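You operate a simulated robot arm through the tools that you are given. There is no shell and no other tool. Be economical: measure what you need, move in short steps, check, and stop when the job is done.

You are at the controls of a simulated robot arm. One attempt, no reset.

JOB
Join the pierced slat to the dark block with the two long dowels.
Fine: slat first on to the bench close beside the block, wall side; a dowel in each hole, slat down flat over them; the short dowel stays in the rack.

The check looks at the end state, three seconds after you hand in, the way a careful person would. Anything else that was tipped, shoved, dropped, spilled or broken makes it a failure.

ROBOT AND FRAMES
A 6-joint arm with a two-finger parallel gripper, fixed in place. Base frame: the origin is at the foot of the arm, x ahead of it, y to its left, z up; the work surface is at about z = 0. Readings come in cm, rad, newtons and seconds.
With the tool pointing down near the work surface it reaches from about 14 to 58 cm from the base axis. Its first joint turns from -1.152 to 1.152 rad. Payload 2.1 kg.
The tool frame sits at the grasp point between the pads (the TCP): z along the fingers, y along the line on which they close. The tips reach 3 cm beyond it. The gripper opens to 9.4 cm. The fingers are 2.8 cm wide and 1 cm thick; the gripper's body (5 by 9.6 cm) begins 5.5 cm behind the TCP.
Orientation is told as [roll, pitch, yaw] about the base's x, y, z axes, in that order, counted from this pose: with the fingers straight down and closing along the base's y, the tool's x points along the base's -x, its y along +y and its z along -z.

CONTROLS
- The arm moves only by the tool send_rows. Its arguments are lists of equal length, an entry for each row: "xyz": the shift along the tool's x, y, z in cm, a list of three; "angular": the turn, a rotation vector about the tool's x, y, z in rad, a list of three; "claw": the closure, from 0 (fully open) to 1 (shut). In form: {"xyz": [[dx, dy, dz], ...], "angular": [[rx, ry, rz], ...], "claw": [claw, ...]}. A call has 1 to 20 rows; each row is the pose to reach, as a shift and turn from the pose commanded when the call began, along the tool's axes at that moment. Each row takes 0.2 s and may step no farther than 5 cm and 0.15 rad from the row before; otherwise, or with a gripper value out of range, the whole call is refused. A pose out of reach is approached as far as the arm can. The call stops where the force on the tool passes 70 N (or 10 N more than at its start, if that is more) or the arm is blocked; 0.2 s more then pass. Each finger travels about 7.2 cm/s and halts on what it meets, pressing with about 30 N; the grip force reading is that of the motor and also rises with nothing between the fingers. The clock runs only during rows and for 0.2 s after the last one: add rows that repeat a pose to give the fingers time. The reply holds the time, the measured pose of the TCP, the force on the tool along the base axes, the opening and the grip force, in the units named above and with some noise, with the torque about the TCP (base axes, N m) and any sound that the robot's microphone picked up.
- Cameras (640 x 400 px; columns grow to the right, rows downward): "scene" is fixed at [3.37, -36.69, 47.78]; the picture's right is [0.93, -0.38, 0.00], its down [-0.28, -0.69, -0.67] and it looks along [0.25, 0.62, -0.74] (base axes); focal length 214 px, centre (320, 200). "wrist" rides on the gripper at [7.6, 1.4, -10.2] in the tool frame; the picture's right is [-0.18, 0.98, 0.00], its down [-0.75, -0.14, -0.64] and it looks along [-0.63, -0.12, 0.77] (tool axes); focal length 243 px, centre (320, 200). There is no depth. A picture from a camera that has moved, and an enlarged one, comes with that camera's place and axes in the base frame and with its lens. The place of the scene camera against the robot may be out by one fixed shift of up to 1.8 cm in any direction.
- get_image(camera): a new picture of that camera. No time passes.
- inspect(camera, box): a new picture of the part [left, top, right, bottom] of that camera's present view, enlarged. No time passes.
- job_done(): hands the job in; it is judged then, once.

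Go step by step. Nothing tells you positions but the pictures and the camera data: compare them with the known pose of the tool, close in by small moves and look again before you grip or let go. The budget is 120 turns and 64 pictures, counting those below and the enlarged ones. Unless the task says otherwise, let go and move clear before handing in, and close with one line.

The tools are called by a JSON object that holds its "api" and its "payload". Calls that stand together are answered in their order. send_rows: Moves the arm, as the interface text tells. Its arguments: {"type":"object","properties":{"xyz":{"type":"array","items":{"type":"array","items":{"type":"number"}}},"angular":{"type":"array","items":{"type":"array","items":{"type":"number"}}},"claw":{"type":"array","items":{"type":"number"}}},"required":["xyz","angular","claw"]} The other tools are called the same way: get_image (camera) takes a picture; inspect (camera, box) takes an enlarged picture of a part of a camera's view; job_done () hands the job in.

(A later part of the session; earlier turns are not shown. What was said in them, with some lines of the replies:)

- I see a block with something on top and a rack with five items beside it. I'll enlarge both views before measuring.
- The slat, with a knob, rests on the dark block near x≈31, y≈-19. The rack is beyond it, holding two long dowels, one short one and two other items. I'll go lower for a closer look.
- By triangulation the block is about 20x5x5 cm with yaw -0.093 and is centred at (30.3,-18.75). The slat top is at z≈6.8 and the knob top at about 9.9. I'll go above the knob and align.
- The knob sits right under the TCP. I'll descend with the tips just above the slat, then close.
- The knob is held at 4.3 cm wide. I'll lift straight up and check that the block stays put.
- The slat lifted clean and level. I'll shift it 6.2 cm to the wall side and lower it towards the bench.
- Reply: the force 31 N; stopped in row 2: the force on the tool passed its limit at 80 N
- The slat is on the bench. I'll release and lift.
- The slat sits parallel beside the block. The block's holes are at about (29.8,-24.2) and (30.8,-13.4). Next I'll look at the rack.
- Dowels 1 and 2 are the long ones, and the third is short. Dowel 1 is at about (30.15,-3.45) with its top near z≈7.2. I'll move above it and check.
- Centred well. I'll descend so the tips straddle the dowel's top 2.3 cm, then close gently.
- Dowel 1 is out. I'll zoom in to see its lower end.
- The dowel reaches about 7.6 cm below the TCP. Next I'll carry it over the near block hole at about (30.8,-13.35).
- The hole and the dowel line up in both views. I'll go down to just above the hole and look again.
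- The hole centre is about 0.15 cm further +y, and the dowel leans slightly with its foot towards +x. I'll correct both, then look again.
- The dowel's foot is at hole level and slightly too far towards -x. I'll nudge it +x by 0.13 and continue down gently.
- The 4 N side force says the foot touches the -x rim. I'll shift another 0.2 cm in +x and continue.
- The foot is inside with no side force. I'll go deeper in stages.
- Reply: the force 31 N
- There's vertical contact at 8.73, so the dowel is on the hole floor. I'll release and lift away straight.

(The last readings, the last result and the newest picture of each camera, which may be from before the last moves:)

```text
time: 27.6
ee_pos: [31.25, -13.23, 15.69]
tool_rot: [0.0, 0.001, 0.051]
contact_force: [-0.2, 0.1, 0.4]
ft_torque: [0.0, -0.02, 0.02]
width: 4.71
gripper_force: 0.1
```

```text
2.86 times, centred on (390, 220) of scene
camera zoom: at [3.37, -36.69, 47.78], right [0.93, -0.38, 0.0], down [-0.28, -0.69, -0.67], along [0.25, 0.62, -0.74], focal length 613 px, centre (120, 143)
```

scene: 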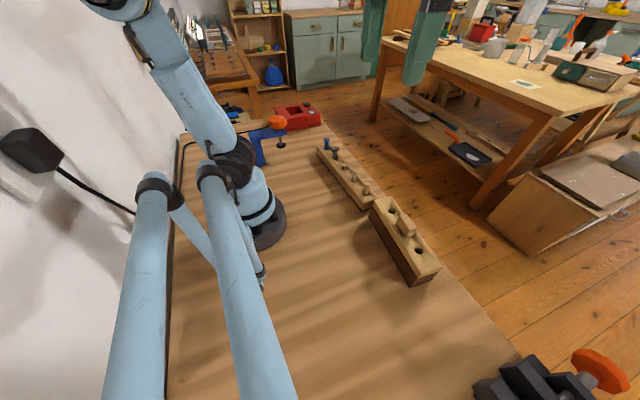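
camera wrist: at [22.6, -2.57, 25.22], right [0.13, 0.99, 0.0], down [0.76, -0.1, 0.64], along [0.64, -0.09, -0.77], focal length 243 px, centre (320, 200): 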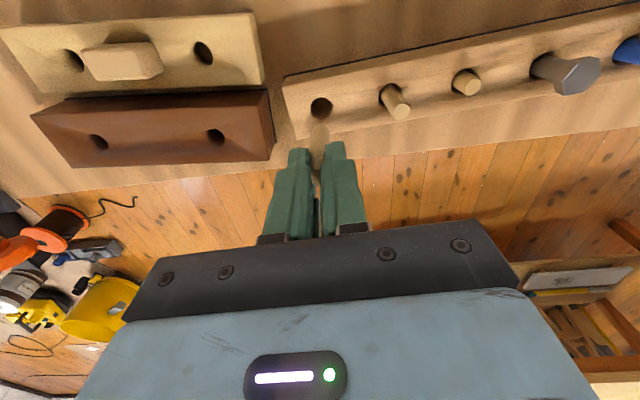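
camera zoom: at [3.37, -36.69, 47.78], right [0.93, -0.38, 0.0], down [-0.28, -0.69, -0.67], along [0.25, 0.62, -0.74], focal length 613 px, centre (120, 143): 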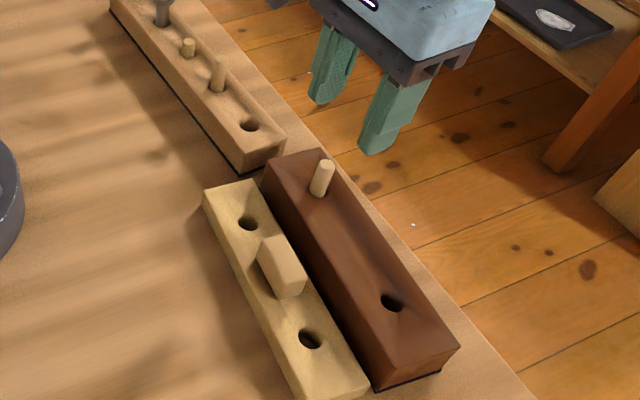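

Dowel 1 stands in the near hole with about 2.9 cm proud. Next is dowel 2 at about (29.9, 2.55).

{"api": "send_rows", "payload": {"xyz": [[0.1, 4, 0], [0.3, 8, 0], [0.45, 12, 0], [0.56, 15.83, 0], [0.56, 15.83, 2], [0.56, 15.83, 3.5], [0.56, 15.83, 3.5]], "angular": [[0, 0, 0], [0, 0, 0], [0, 0, 0], [0, 0, 0], [0, 0, 0], [0, 0, 0], [0, 0, 0]], "claw": [0.5, 0.5, 0.5, 0.5, 0.5, 0.5, 0.5]}}

{"api": "inspect", "payload": {"camera": "wrist", "box": [220, 50, 420, 200]}}

```text
time: 29.2
ee_pos: [29.88, 2.59, 12.14]
tool_rot: [-0.002, 0.002, 0.052]
contact_force: [0.3, 0.6, -0.4]
ft_torque: [0.01, 0.0, -0.01]
width: 4.69
gripper_force: 0.0
```

```text
2.67 times, centred on (320, 125) of wrist
camera zoom: at [22.19, 3.48, 22.52], right [0.13, 0.99, 0.0], down [0.76, -0.1, 0.64], along [0.64, -0.09, -0.77], focal length 647 px, centre (320, 400)
```

zoom: 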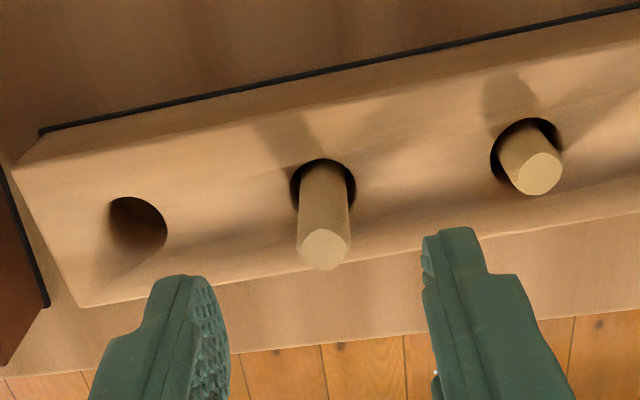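

Aligned. I'll descend as before and grip.

{"api": "send_rows", "payload": {"xyz": [[0, 0, 2], [0, -0.05, 4], [0, -0.05, 4.2], [0, -0.05, 4.2], [0, -0.05, 4.2], [0, -0.05, 4.2], [0, -0.05, 4.2], [0, -0.05, 4.2]], "angular": [[0, 0, 0], [0, 0, 0], [0, 0, 0], [0, 0, 0], [0, 0, 0], [0, 0, 0], [0, 0, 0], [0, 0, 0]], "claw": [0.5, 0.5, 0.5, 0.65, 0.8, 0.95, 0.95, 0.95]}}

{"api": "send_rows", "payload": {"xyz": [[0, 0, -1], [0, 0, -3], [0, 0, -5], [0, 0, -7], [0, 0, -7]], "angular": [[0, 0, 0], [0, 0, 0], [0, 0, 0], [0, 0, 0], [0, 0, 0]], "claw": [0.95, 0.95, 0.95, 0.95, 0.95]}}

{"api": "inspect", "payload": {"camera": "wrist", "box": [270, 90, 370, 190]}}

```text
time: 31.0
ee_pos: [30.0, 2.65, 8.0]
tool_rot: [-0.001, 0.0, 0.05]
contact_force: [0.2, 1.0, 1.2]
ft_torque: [0.1, 0.0, -0.03]
width: 0.92
gripper_force: 30.3
```

```text
time: 32.2
ee_pos: [29.92, 2.58, 15.04]
tool_rot: [-0.001, 0.0, 0.05]
contact_force: [-0.1, 0.5, 0.2]
ft_torque: [-0.04, -0.01, 0.0]
width: 0.89
gripper_force: 29.8
```

```text
4.00 times, centred on (320, 140) of wrist
camera zoom: at [22.29, 3.53, 25.36], right [0.13, 0.99, 0.0], down [0.76, -0.1, 0.64], along [0.64, -0.09, -0.77], focal length 970 px, centre (320, 440)
```

zoom: 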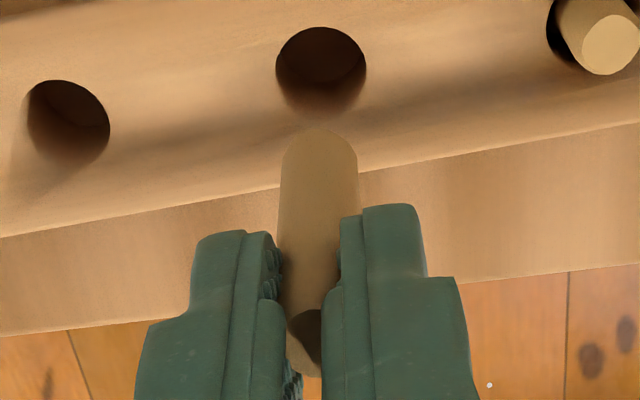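

Dowel 2 is gripped. I'll go high to clear the standing dowel and over to the far hole.

{"api": "send_rows", "payload": {"xyz": [[0, 0, -2], [0, 0, -4], [0.15, -4, -4], [0.3, -8, -4], [0.45, -12, -4], [0.6, -16, -4], [0.75, -20, -4], [0.9, -24, -4], [0.97, -26.5, -4], [0.97, -26.56, -4], [0.97, -26.56, -4]], "angular": [[0, 0, 0], [0, 0, 0], [0, 0, 0], [0, 0, 0], [0, 0, 0], [0, 0.02, 0], [0, 0.04, 0], [0, 0.05, 0], [0, 0.05, 0], [0, 0.05, 0], [0, 0.05, 0]], "claw": [0.95, 0.95, 0.95, 0.95, 0.95, 0.95, 0.95, 0.95, 0.95, 0.95, 0.95]}}

{"api": "inspect", "payload": {"camera": "wrist", "box": [250, 70, 390, 190]}}

```text
time: 34.6
ee_pos: [30.41, -24.23, 18.91]
tool_rot: [0.0, 0.051, 0.049]
contact_force: [-0.8, 0.8, -0.6]
ft_torque: [0.0, 0.0, 0.0]
width: 1.19
gripper_force: 30.2
```

```text
3.33 times, centred on (320, 130) of wrist
camera zoom: at [23.16, -23.15, 29.62], right [0.13, 0.99, -0.01], down [0.79, -0.1, 0.6], along [0.6, -0.09, -0.8], focal length 809 px, centre (320, 433)
```

zoom: 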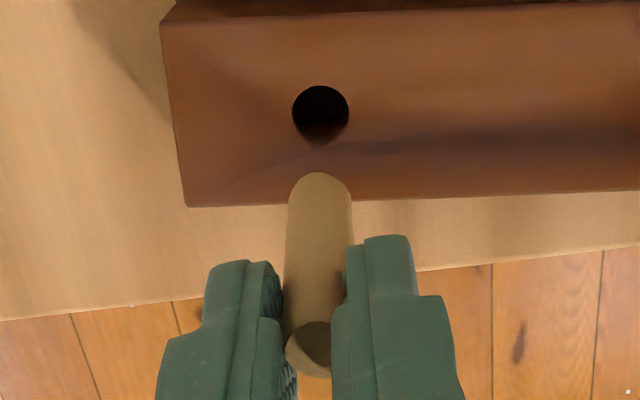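

Lined up. I'll descend vertically to just above the hole.

{"api": "send_rows", "payload": {"xyz": [[-0.1, 0, 2], [-0.2, 0, 4], [-0.3, 0, 6], [-0.32, 0, 6.5], [-0.32, 0, 6.5]], "angular": [[0, 0, 0], [0, 0, 0], [0, 0, 0], [0, 0, 0], [0, 0, 0]], "claw": [0.95, 0.95, 0.95, 0.95, 0.95]}}

{"api": "inspect", "payload": {"camera": "wrist", "box": [270, 90, 370, 190]}}

{"api": "inspect", "payload": {"camera": "scene", "box": [390, 210, 440, 260]}}

```text
time: 35.8
ee_pos: [30.34, -23.99, 12.34]
tool_rot: [0.001, 0.049, 0.053]
contact_force: [0.1, 1.1, -0.7]
ft_torque: [0.0, 0.03, 0.0]
width: 1.22
gripper_force: 30.2
```

```text
4.00 times, centred on (320, 140) of wrist
camera zoom: at [23.16, -23.04, 23.15], right [0.13, 0.99, -0.01], down [0.79, -0.1, 0.6], along [0.6, -0.09, -0.8], focal length 970 px, centre (320, 440)
```

zoom: 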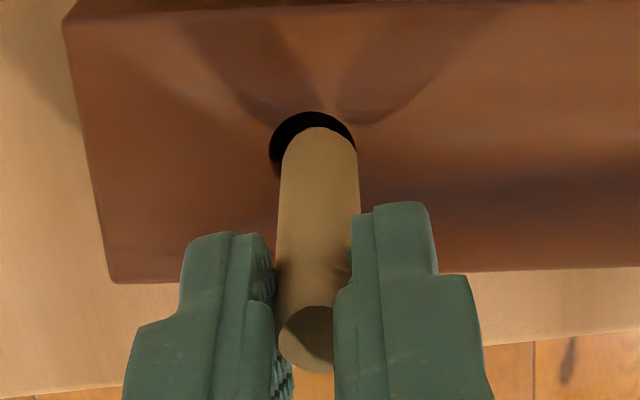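

```text
8.00 times, centred on (415, 235) of scene
camera zoom: at [3.37, -36.69, 47.78], right [0.93, -0.38, 0.0], down [-0.28, -0.69, -0.67], along [0.25, 0.62, -0.74], focal length 1716 px, centre (-440, -80)
```

zoom: 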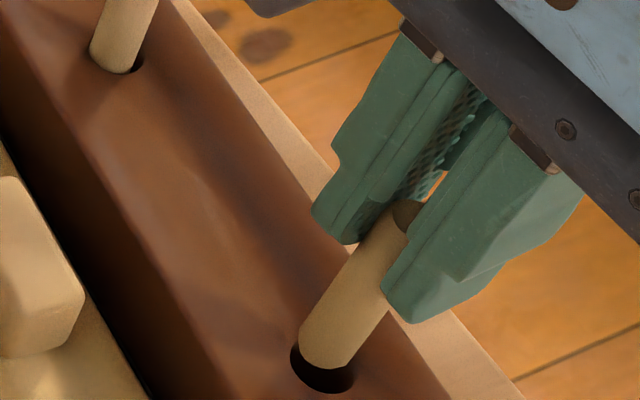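

I need -0.13 in y and a little +x. I'll correct, then lower gently.

{"api": "send_rows", "payload": {"xyz": [[-0.12, -0.13, 0], [-0.12, -0.13, 0], [-0.14, -0.13, 0.4], [-0.16, -0.13, 0.8], [-0.16, -0.13, 0.8]], "angular": [[0, 0, 0], [0, 0, 0], [0, 0, 0], [0, 0, 0], [0, 0, 0]], "claw": [0.95, 0.95, 0.95, 0.95, 0.95]}}

{"api": "inspect", "payload": {"camera": "wrist", "box": [270, 90, 370, 190]}}

{"api": "inspect", "payload": {"camera": "scene", "box": [390, 210, 440, 260]}}

```text
time: 37.0
ee_pos: [30.51, -24.14, 11.47]
tool_rot: [0.001, 0.051, 0.051]
contact_force: [0.2, -0.4, -1.0]
ft_torque: [0.02, 0.0, 0.0]
width: 1.21
gripper_force: 30.3
```

```text
4.00 times, centred on (320, 140) of wrist
camera zoom: at [23.27, -23.18, 22.3], right [0.13, 0.99, -0.01], down [0.79, -0.1, 0.6], along [0.6, -0.09, -0.8], focal length 970 px, centre (320, 440)
```

zoom: 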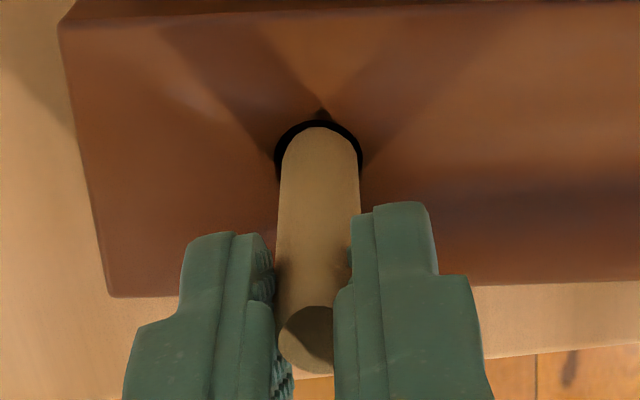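

```text
8.00 times, centred on (415, 235) of scene
camera zoom: at [3.37, -36.69, 47.78], right [0.93, -0.38, 0.0], down [-0.28, -0.69, -0.67], along [0.25, 0.62, -0.74], focal length 1716 px, centre (-440, -80)
```

zoom: 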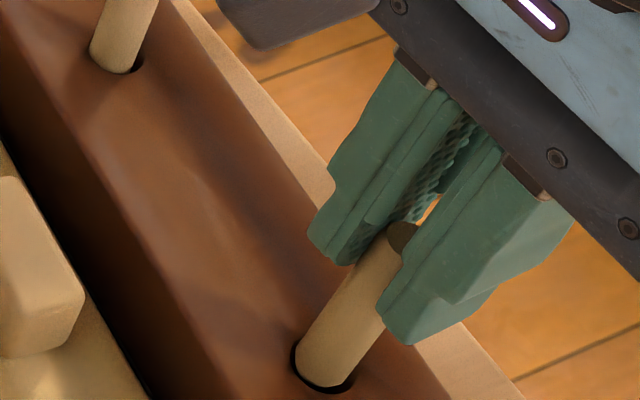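

It's entering the hole cleanly and centred. I'll continue deeper in stages.

{"api": "send_rows", "payload": {"xyz": [[-0.03, 0, 0.4], [-0.05, 0, 0.8], [-0.07, 0, 1.2], [-0.09, 0, 1.6], [-0.09, 0, 1.6]], "angular": [[0, 0, 0], [0, 0, 0], [0, 0, 0], [0, 0, 0], [0, 0, 0]], "claw": [0.95, 0.95, 0.95, 0.95, 0.95]}}

{"api": "send_rows", "payload": {"xyz": [[-0.01, 0, 0.25], [-0.03, 0, 0.5], [-0.04, 0, 0.75], [-0.05, 0, 1.0], [-0.05, 0, 1.0]], "angular": [[0, 0, 0], [0, 0, 0], [0, 0, 0], [0, 0, 0], [0, 0, 0]], "claw": [0.95, 0.95, 0.95, 0.95, 0.95]}}

```text
time: 38.2
ee_pos: [30.44, -24.11, 9.9]
tool_rot: [0.0, 0.049, 0.051]
contact_force: [-0.4, 0.3, -0.2]
ft_torque: [-0.03, 0.02, 0.02]
width: 1.21
gripper_force: 30.1
```

```text
time: 39.4
ee_pos: [30.38, -24.14, 9.04]
tool_rot: [0.0, 0.051, 0.05]
contact_force: [-0.2, 0.1, 0.9]
ft_torque: [0.04, 0.0, -0.05]
width: 1.21
gripper_force: 30.1
```

{"api": "send_rows", "payload": {"xyz": [[-0.005, 0, 0.1], [-0.01, 0, 0.2], [-0.01, 0, 0.3], [-0.01, 0, 0.3]], "angular": [[0, 0, 0], [0, 0, 0], [0, 0, 0], [0, 0, 0]], "claw": [0.95, 0.95, 0.95, 0.95]}}

```text
time: 40.4
ee_pos: [30.48, -24.16, 8.85]
tool_rot: [0.0, 0.049, 0.051]
contact_force: [1.0, 1.3, 30.8]
ft_torque: [0.06, 0.03, 0.01]
width: 1.22
gripper_force: 29.9
```

Seated. I'll release and rise.

{"api": "send_rows", "payload": {"xyz": [[0, 0, -0.05], [0, 0, -0.05], [0, 0, -0.05], [0.05, 0, -1], [0.15, 0, -3], [0.25, 0, -5], [0.35, 0, -7], [0.35, 0, -7]], "angular": [[0, 0, 0], [0, 0, 0], [0, 0, 0], [0, 0, 0], [0, -0.02, 0], [0, -0.05, 0], [0, -0.05, 0], [0, -0.05, 0]], "claw": [0.8, 0.6, 0.5, 0.5, 0.5, 0.5, 0.5, 0.5]}}

{"api": "send_rows", "payload": {"xyz": [[1.5, 1.5, -1], [3, 3, -2], [4.5, 4.7, -3], [5.87, 6.34, -4], [5.87, 6.34, -4]], "angular": [[0, 0, 0.04], [0, 0, 0.08], [0, 0, 0.12], [0, 0, 0.144], [0, 0, 0.144]], "claw": [0.5, 0.4, 0.3, 0.2, 0.2]}}

{"api": "inspect", "payload": {"camera": "wrist", "box": [200, 20, 440, 170]}}

{"api": "inspect", "payload": {"camera": "scene", "box": [340, 160, 460, 280]}}

```text
time: 42.2
ee_pos: [30.63, -24.24, 15.69]
tool_rot: [0.0, -0.001, 0.049]
contact_force: [-0.1, -0.6, -0.6]
ft_torque: [-0.02, 0.01, 0.02]
width: 4.68
gripper_force: 0.1
```

```text
time: 43.4
ee_pos: [24.15, -18.24, 19.88]
tool_rot: [0.001, 0.0, -0.092]
contact_force: [-0.9, 0.4, 0.5]
ft_torque: [-0.02, 0.03, 0.0]
width: 7.52
gripper_force: 0.0
```

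```text
2.67 times, centred on (320, 95) of wrist
camera zoom: at [16.79, -16.14, 30.17], right [0.27, 0.96, 0.0], down [0.74, -0.21, 0.64], along [0.62, -0.18, -0.77], focal length 647 px, centre (320, 480)
```

zoom: 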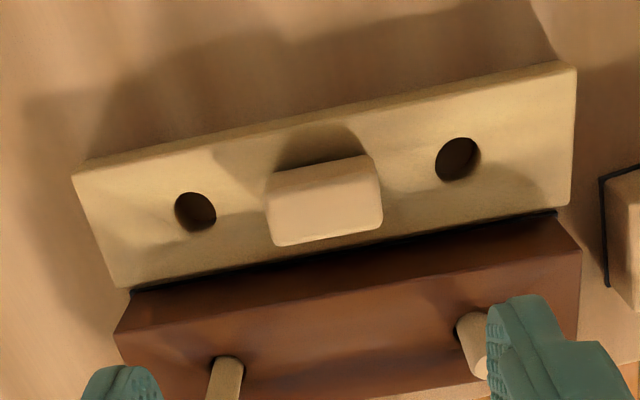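

```text
3.33 times, centred on (400, 220) of scene
camera zoom: at [3.36, -36.69, 47.78], right [0.93, -0.38, 0.0], down [-0.28, -0.69, -0.67], along [0.25, 0.62, -0.74], focal length 715 px, centre (53, 133)
```

zoom: 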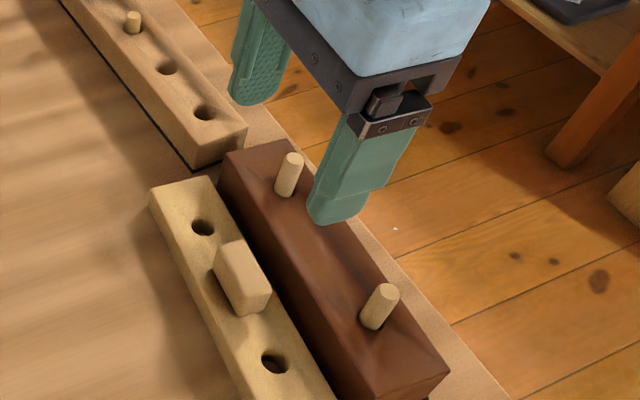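

Both dowels stand properly with their tops at z≈7.8. Now I'll go back down on the slat's knob.

{"api": "send_rows", "payload": {"xyz": [[-0.07, 0.08, 4], [-0.07, 0.08, 8], [-0.07, 0.08, 11.5], [-0.07, 0.08, 13.5], [-0.07, 0.08, 14.3], [-0.07, 0.08, 14.3]], "angular": [[0, 0, 0], [0, 0, 0], [0, 0, 0], [0, 0, 0], [0, 0, 0], [0, 0, 0]], "claw": [0.2, 0.2, 0.2, 0.2, 0.2, 0.2]}}

{"api": "get_image", "payload": {"camera": "wrist"}}

```text
time: 44.8
ee_pos: [24.36, -18.06, 5.48]
tool_rot: [0.0, 0.0, -0.093]
contact_force: [-0.3, -0.2, 0.0]
ft_torque: [-0.03, 0.03, 0.02]
width: 7.5
gripper_force: 0.1
```

```text
12 pictures are left
camera wrist: at [16.89, -16.05, 15.83], right [0.27, 0.96, 0.0], down [0.74, -0.21, 0.64], along [0.62, -0.18, -0.77], focal length 243 px, centre (320, 200)
```

wrist: 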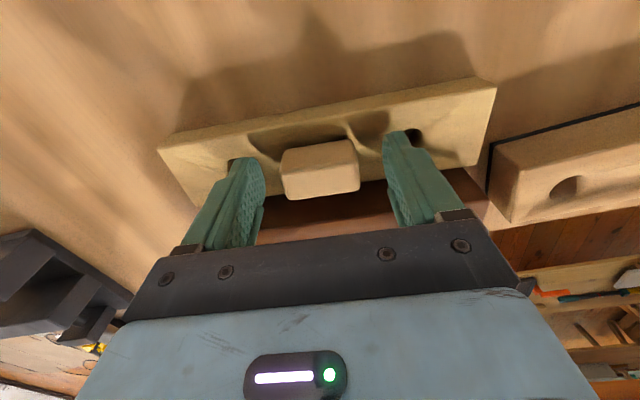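

Good placement. I'll close on the knob and lift high enough to clear the dowel tops.

{"api": "send_rows", "payload": {"xyz": [[0, 0, 0], [0, 0, 0], [0, 0, 0], [0, 0, 0], [0, 0, 0], [0, 0, -0.5], [0, 0, -2], [0, 0, -5], [0, 0, -8], [0, 0, -10.5], [0, 0, -10.5]], "angular": [[0, 0, 0], [0, 0, 0], [0, 0, 0], [0, 0, 0], [0, 0, 0], [0, 0, 0], [0, 0, 0], [0, 0, 0], [0, 0, 0], [0, 0, 0], [0, 0, 0]], "claw": [0.4, 0.6, 0.85, 0.85, 0.85, 0.85, 0.85, 0.85, 0.85, 0.85, 0.85]}}

{"api": "send_rows", "payload": {"xyz": [[-2, 0, 0], [-4, 0, 0], [-5.5, 0, 0], [-6.13, 0, 0], [-6.13, 0, 0]], "angular": [[0, 0, 0], [0, 0, 0], [0, 0, 0], [0, 0, 0], [0, 0, 0]], "claw": [0.85, 0.85, 0.85, 0.85, 0.85]}}

{"api": "get_image", "payload": {"camera": "wrist"}}

{"api": "inspect", "payload": {"camera": "scene", "box": [350, 160, 470, 280]}}

```text
time: 47.2
ee_pos: [24.49, -18.07, 16.03]
tool_rot: [-0.001, 0.001, -0.092]
contact_force: [-0.1, 0.1, -1.2]
ft_torque: [-0.02, 0.04, -0.01]
width: 4.32
gripper_force: 30.2
```

```text
time: 48.4
ee_pos: [30.46, -18.54, 15.83]
tool_rot: [0.0, 0.0, -0.092]
contact_force: [-0.3, -0.9, -2.4]
ft_torque: [0.01, 0.02, -0.01]
width: 4.32
gripper_force: 30.0
```

```text
11 pictures are left
camera wrist: at [23.0, -16.55, 26.27], right [0.27, 0.96, 0.0], down [0.74, -0.21, 0.64], along [0.62, -0.18, -0.77], focal length 243 px, centre (320, 200)
```

wrist: 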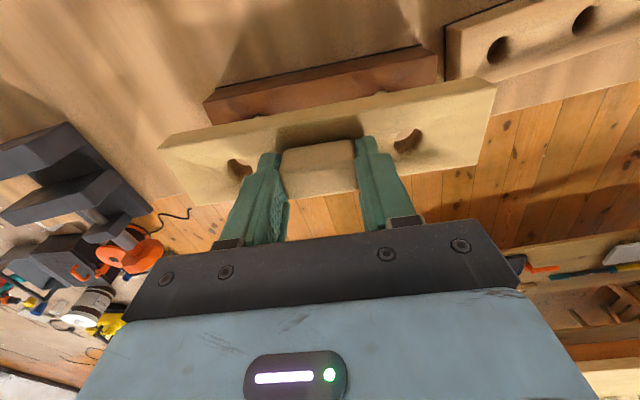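

```text
3.33 times, centred on (410, 220) of scene
camera zoom: at [3.37, -36.69, 47.78], right [0.93, -0.38, 0.0], down [-0.28, -0.69, -0.67], along [0.25, 0.62, -0.74], focal length 715 px, centre (20, 133)
```

zoom: 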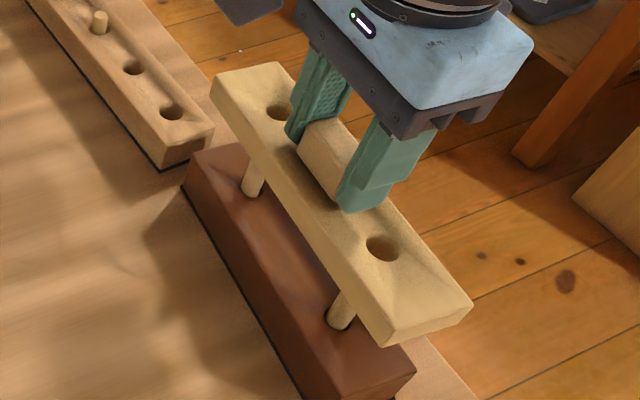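

The slat is up and nearly over the dowels. I'll zoom in for a precise measurement of its holes.

{"api": "inspect", "payload": {"camera": "wrist", "box": [210, 70, 450, 210]}}

```text
2.67 times, centred on (330, 140) of wrist
camera zoom: at [23.0, -16.55, 26.27], right [0.27, 0.96, 0.0], down [0.74, -0.21, 0.64], along [0.62, -0.18, -0.77], focal length 647 px, centre (293, 360)
```

zoom: 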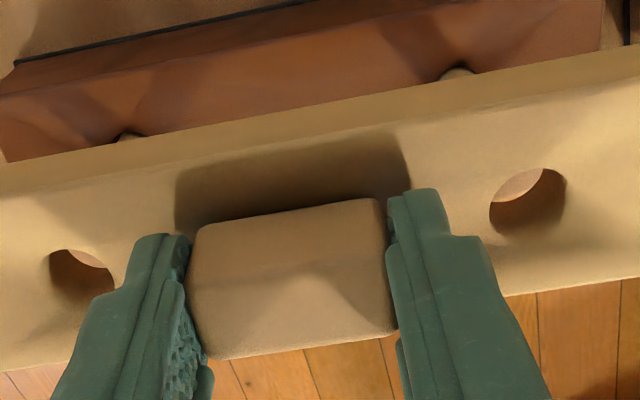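

Both cameras agree that the slat holes are within about 0.1 cm of the dowels. I'll lower to just above the dowel tops and look.

{"api": "send_rows", "payload": {"xyz": [[0, -0.03, 1], [0, -0.03, 2], [0, -0.03, 2.5], [0, -0.03, 2.5]], "angular": [[0, 0, 0], [0, 0, 0], [0, 0, 0], [0, 0, 0]], "claw": [0.85, 0.85, 0.85, 0.85]}}

{"api": "inspect", "payload": {"camera": "wrist", "box": [210, 70, 450, 210]}}

{"api": "inspect", "payload": {"camera": "scene", "box": [360, 170, 440, 250]}}

```text
time: 49.4
ee_pos: [30.56, -18.57, 13.48]
tool_rot: [-0.002, -0.001, -0.094]
contact_force: [0.4, 0.2, -1.9]
ft_torque: [-0.02, -0.01, 0.02]
width: 4.3
gripper_force: 30.2
```

```text
2.67 times, centred on (330, 140) of wrist
camera zoom: at [22.97, -16.6, 23.79], right [0.27, 0.96, 0.0], down [0.74, -0.21, 0.64], along [0.62, -0.18, -0.77], focal length 647 px, centre (293, 360)
```

zoom: 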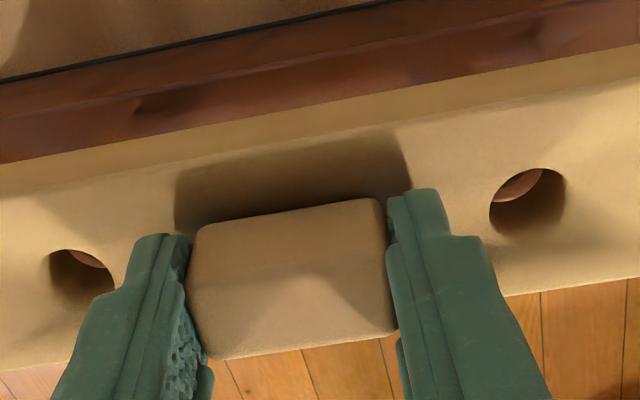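

```text
5.00 times, centred on (400, 210) of scene
camera zoom: at [3.37, -36.69, 47.78], right [0.93, -0.38, 0.0], down [-0.28, -0.69, -0.67], along [0.25, 0.62, -0.74], focal length 1072 px, centre (-80, 150)
```

zoom: 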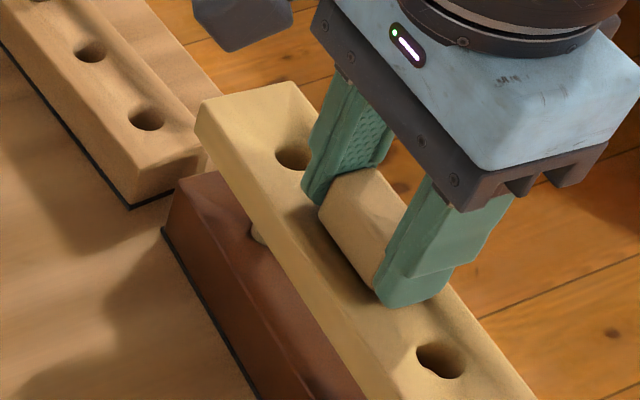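

{"api": "send_rows", "payload": {"xyz": [[0, 0, 0.2], [0, 0, 0.4], [0, 0, 0.6], [0, 0, 0.6]], "angular": [[0, 0, 0], [0, 0, 0], [0, 0, 0], [0, 0, 0]], "claw": [0.85, 0.85, 0.85, 0.85]}}

{"api": "inspect", "payload": {"camera": "scene", "box": [370, 180, 450, 260]}}

```text
time: 50.4
ee_pos: [30.57, -18.65, 12.9]
tool_rot: [0.0, 0.0, -0.093]
contact_force: [-0.3, -0.2, 0.0]
ft_torque: [0.0, 0.03, 0.02]
width: 4.31
gripper_force: 30.4
```

```text
5.00 times, centred on (410, 220) of scene
camera zoom: at [3.37, -36.69, 47.78], right [0.93, -0.38, 0.0], down [-0.28, -0.69, -0.67], along [0.25, 0.62, -0.74], focal length 1072 px, centre (-130, 100)
```

zoom: 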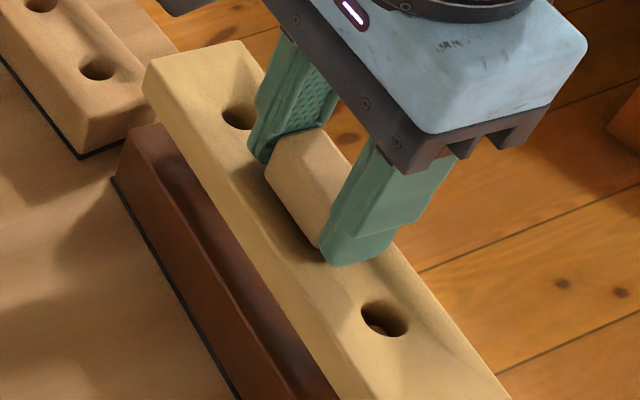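

{"api": "send_rows", "payload": {"xyz": [[0, 0, 0.15], [0, 0, 0.3], [0, 0, 0.3]], "angular": [[0, 0, 0], [0, 0, 0], [0, 0, 0]], "claw": [0.85, 0.85, 0.85]}}

```text
time: 51.2
ee_pos: [30.45, -18.58, 12.62]
tool_rot: [0.0, 0.0, -0.092]
contact_force: [-0.3, -0.6, -1.1]
ft_torque: [-0.01, -0.03, 0.0]
width: 4.35
gripper_force: 29.9
```

{"api": "send_rows", "payload": {"xyz": [[0, 0, 0.15], [0, 0, 0.3], [0, 0, 0.3]], "angular": [[0, 0, 0], [0, 0, 0], [0, 0, 0]], "claw": [0.85, 0.85, 0.85]}}

{"api": "inspect", "payload": {"camera": "scene", "box": [380, 190, 440, 250]}}

```text
time: 52.0
ee_pos: [30.67, -18.64, 12.2]
tool_rot: [-0.002, -0.001, -0.093]
contact_force: [-0.8, -0.4, -1.8]
ft_torque: [0.01, 0.01, 0.0]
width: 4.33
gripper_force: 30.0
```

```text
6.67 times, centred on (410, 220) of scene
camera zoom: at [3.37, -36.69, 47.78], right [0.93, -0.38, 0.0], down [-0.28, -0.69, -0.67], along [0.25, 0.62, -0.74], focal length 1430 px, centre (-280, 67)
```

zoom: 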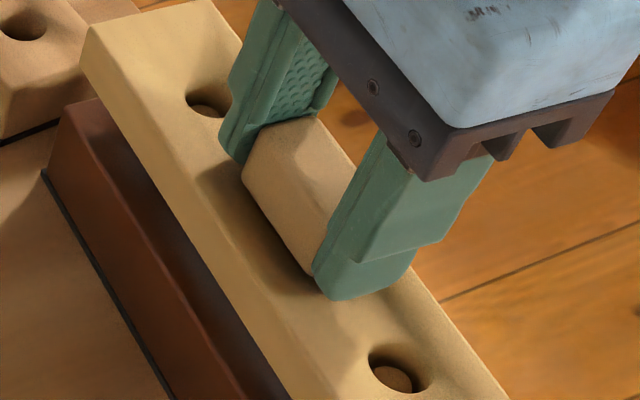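

The dowel tops show inside both slat holes, and there's no contact force. I'll continue down.

{"api": "send_rows", "payload": {"xyz": [[0, 0, 0.2], [0, 0, 0.4], [0, 0, 0.6], [0, 0, 0.8], [0, 0, 0.8]], "angular": [[0, 0, 0], [0, 0, 0], [0, 0, 0], [0, 0, 0], [0, 0, 0]], "claw": [0.85, 0.85, 0.85, 0.85, 0.85]}}

```text
time: 53.2
ee_pos: [30.45, -18.62, 11.48]
tool_rot: [0.001, 0.001, -0.094]
contact_force: [0.0, 0.5, -1.3]
ft_torque: [0.01, -0.02, -0.01]
width: 4.32
gripper_force: 30.0
```

{"api": "send_rows", "payload": {"xyz": [[0, 0, 0.2], [0, 0, 0.4], [0, 0, 0.6], [0, 0, 0.8], [0, 0, 0.8]], "angular": [[0, 0, 0], [0, 0, 0], [0, 0, 0], [0, 0, 0], [0, 0, 0]], "claw": [0.85, 0.85, 0.85, 0.85, 0.85]}}

{"api": "inspect", "payload": {"camera": "scene", "box": [370, 190, 450, 270]}}

```text
time: 54.4
ee_pos: [30.43, -18.58, 10.59]
tool_rot: [0.0, 0.001, -0.091]
contact_force: [0.6, -0.7, -2.2]
ft_torque: [0.01, 0.03, 0.01]
width: 4.34
gripper_force: 30.3
```

```text
5.00 times, centred on (410, 230) of scene
camera zoom: at [3.37, -36.69, 47.78], right [0.93, -0.38, 0.0], down [-0.28, -0.69, -0.67], along [0.25, 0.62, -0.74], focal length 1072 px, centre (-130, 50)
```

zoom: 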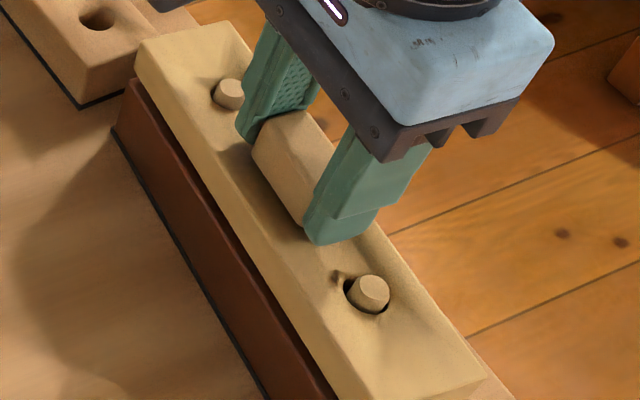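

The dowels come through both holes. I'll make the last small steps until it seats.

{"api": "send_rows", "payload": {"xyz": [[0, 0, 0.1], [0, 0, 0.2], [0, 0, 0.3], [0, 0, 0.3]], "angular": [[0, 0, 0], [0, 0, 0], [0, 0, 0], [0, 0, 0]], "claw": [0.85, 0.85, 0.85, 0.85]}}

```text
time: 55.4
ee_pos: [30.45, -18.74, 10.3]
tool_rot: [0.0, 0.001, -0.092]
contact_force: [0.5, 0.4, -1.1]
ft_torque: [-0.01, 0.01, 0.0]
width: 4.34
gripper_force: 30.0
```

{"api": "send_rows", "payload": {"xyz": [[0, 0, 0.1], [0, 0, 0.2], [0, 0, 0.2]], "angular": [[0, 0, 0], [0, 0, 0], [0, 0, 0]], "claw": [0.85, 0.85, 0.85]}}

```text
time: 56.2
ee_pos: [30.5, -18.66, 10.18]
tool_rot: [0.0, 0.0, -0.092]
contact_force: [0.5, -0.5, -0.6]
ft_torque: [0.0, 0.03, 0.0]
width: 4.34
gripper_force: 29.9
```

{"api": "send_rows", "payload": {"xyz": [[0, 0, 0.1], [0, 0, 0.2], [0, 0, 0.2]], "angular": [[0, 0, 0], [0, 0, 0], [0, 0, 0]], "claw": [0.85, 0.85, 0.85]}}

```text
time: 57.0
ee_pos: [30.48, -18.64, 9.94]
tool_rot: [0.001, 0.001, -0.091]
contact_force: [-2.8, 3.8, 33.5]
ft_torque: [0.0, 0.03, 0.01]
width: 4.35
gripper_force: 29.9
```

Seated. I'll open only a little, so the fingers stay clear of the dowels, and rise straight up.

{"api": "send_rows", "payload": {"xyz": [[0, 0, -0.05], [0, 0, -0.05], [0, 0, -0.05], [0, 0, -0.05], [0, 0, -1.5], [0, 0, -4], [0, 0, -8], [0, 0, -11], [0, 0, -11]], "angular": [[0, 0, 0], [0, 0, 0], [0, 0, 0], [0, 0, 0], [0, 0, 0], [0, 0, 0], [0, 0, 0], [0, 0, 0], [0, 0, 0]], "claw": [0.5, 0.42, 0.38, 0.38, 0.38, 0.38, 0.38, 0.38, 0.38]}}

{"api": "inspect", "payload": {"camera": "wrist", "box": [180, 40, 480, 220]}}

{"api": "inspect", "payload": {"camera": "scene", "box": [330, 150, 460, 290]}}

```text
time: 59.0
ee_pos: [30.5, -18.63, 21.13]
tool_rot: [0.0, 0.0, -0.092]
contact_force: [0.4, 0.1, 0.0]
ft_torque: [0.03, 0.01, 0.01]
width: 5.8
gripper_force: 0.1
```

```text
2.13 times, centred on (330, 130) of wrist
camera zoom: at [22.96, -16.59, 31.33], right [0.27, 0.96, 0.0], down [0.74, -0.21, 0.64], along [0.62, -0.18, -0.77], focal length 518 px, centre (299, 349)
```

zoom: 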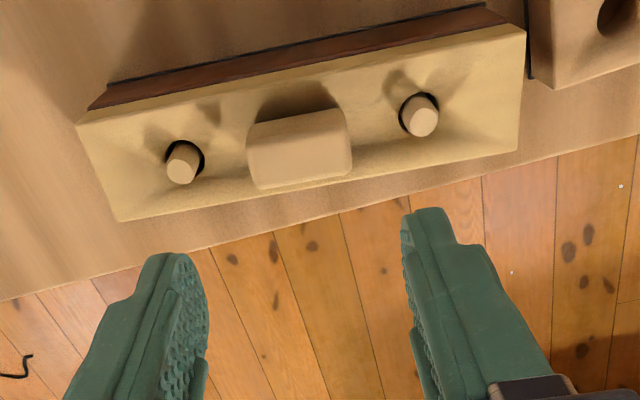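

```text
2.86 times, centred on (395, 220) of scene
camera zoom: at [3.37, -36.69, 47.78], right [0.93, -0.38, 0.0], down [-0.28, -0.69, -0.67], along [0.25, 0.62, -0.74], focal length 613 px, centre (106, 143)
```

zoom: 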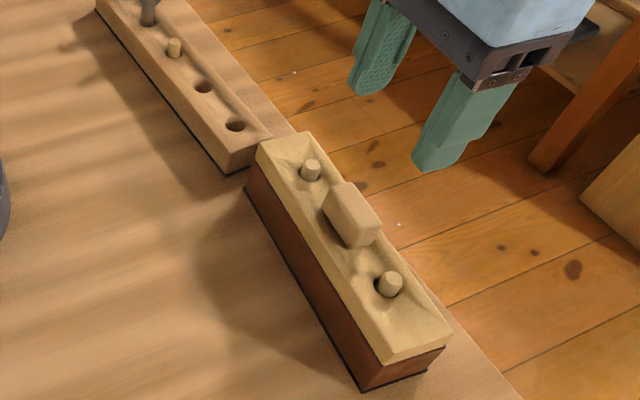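

The slat lies flat on the block with both long dowels through it. The short dowel and the other items are still in the rack, and the arm is clear.

{"api": "job_done", "payload": {}}

```text
The job is handed in.
```

The slat lies flat on the dark block with a long dowel through each hole, the short dowel is still in the rack, and I have handed the job in.
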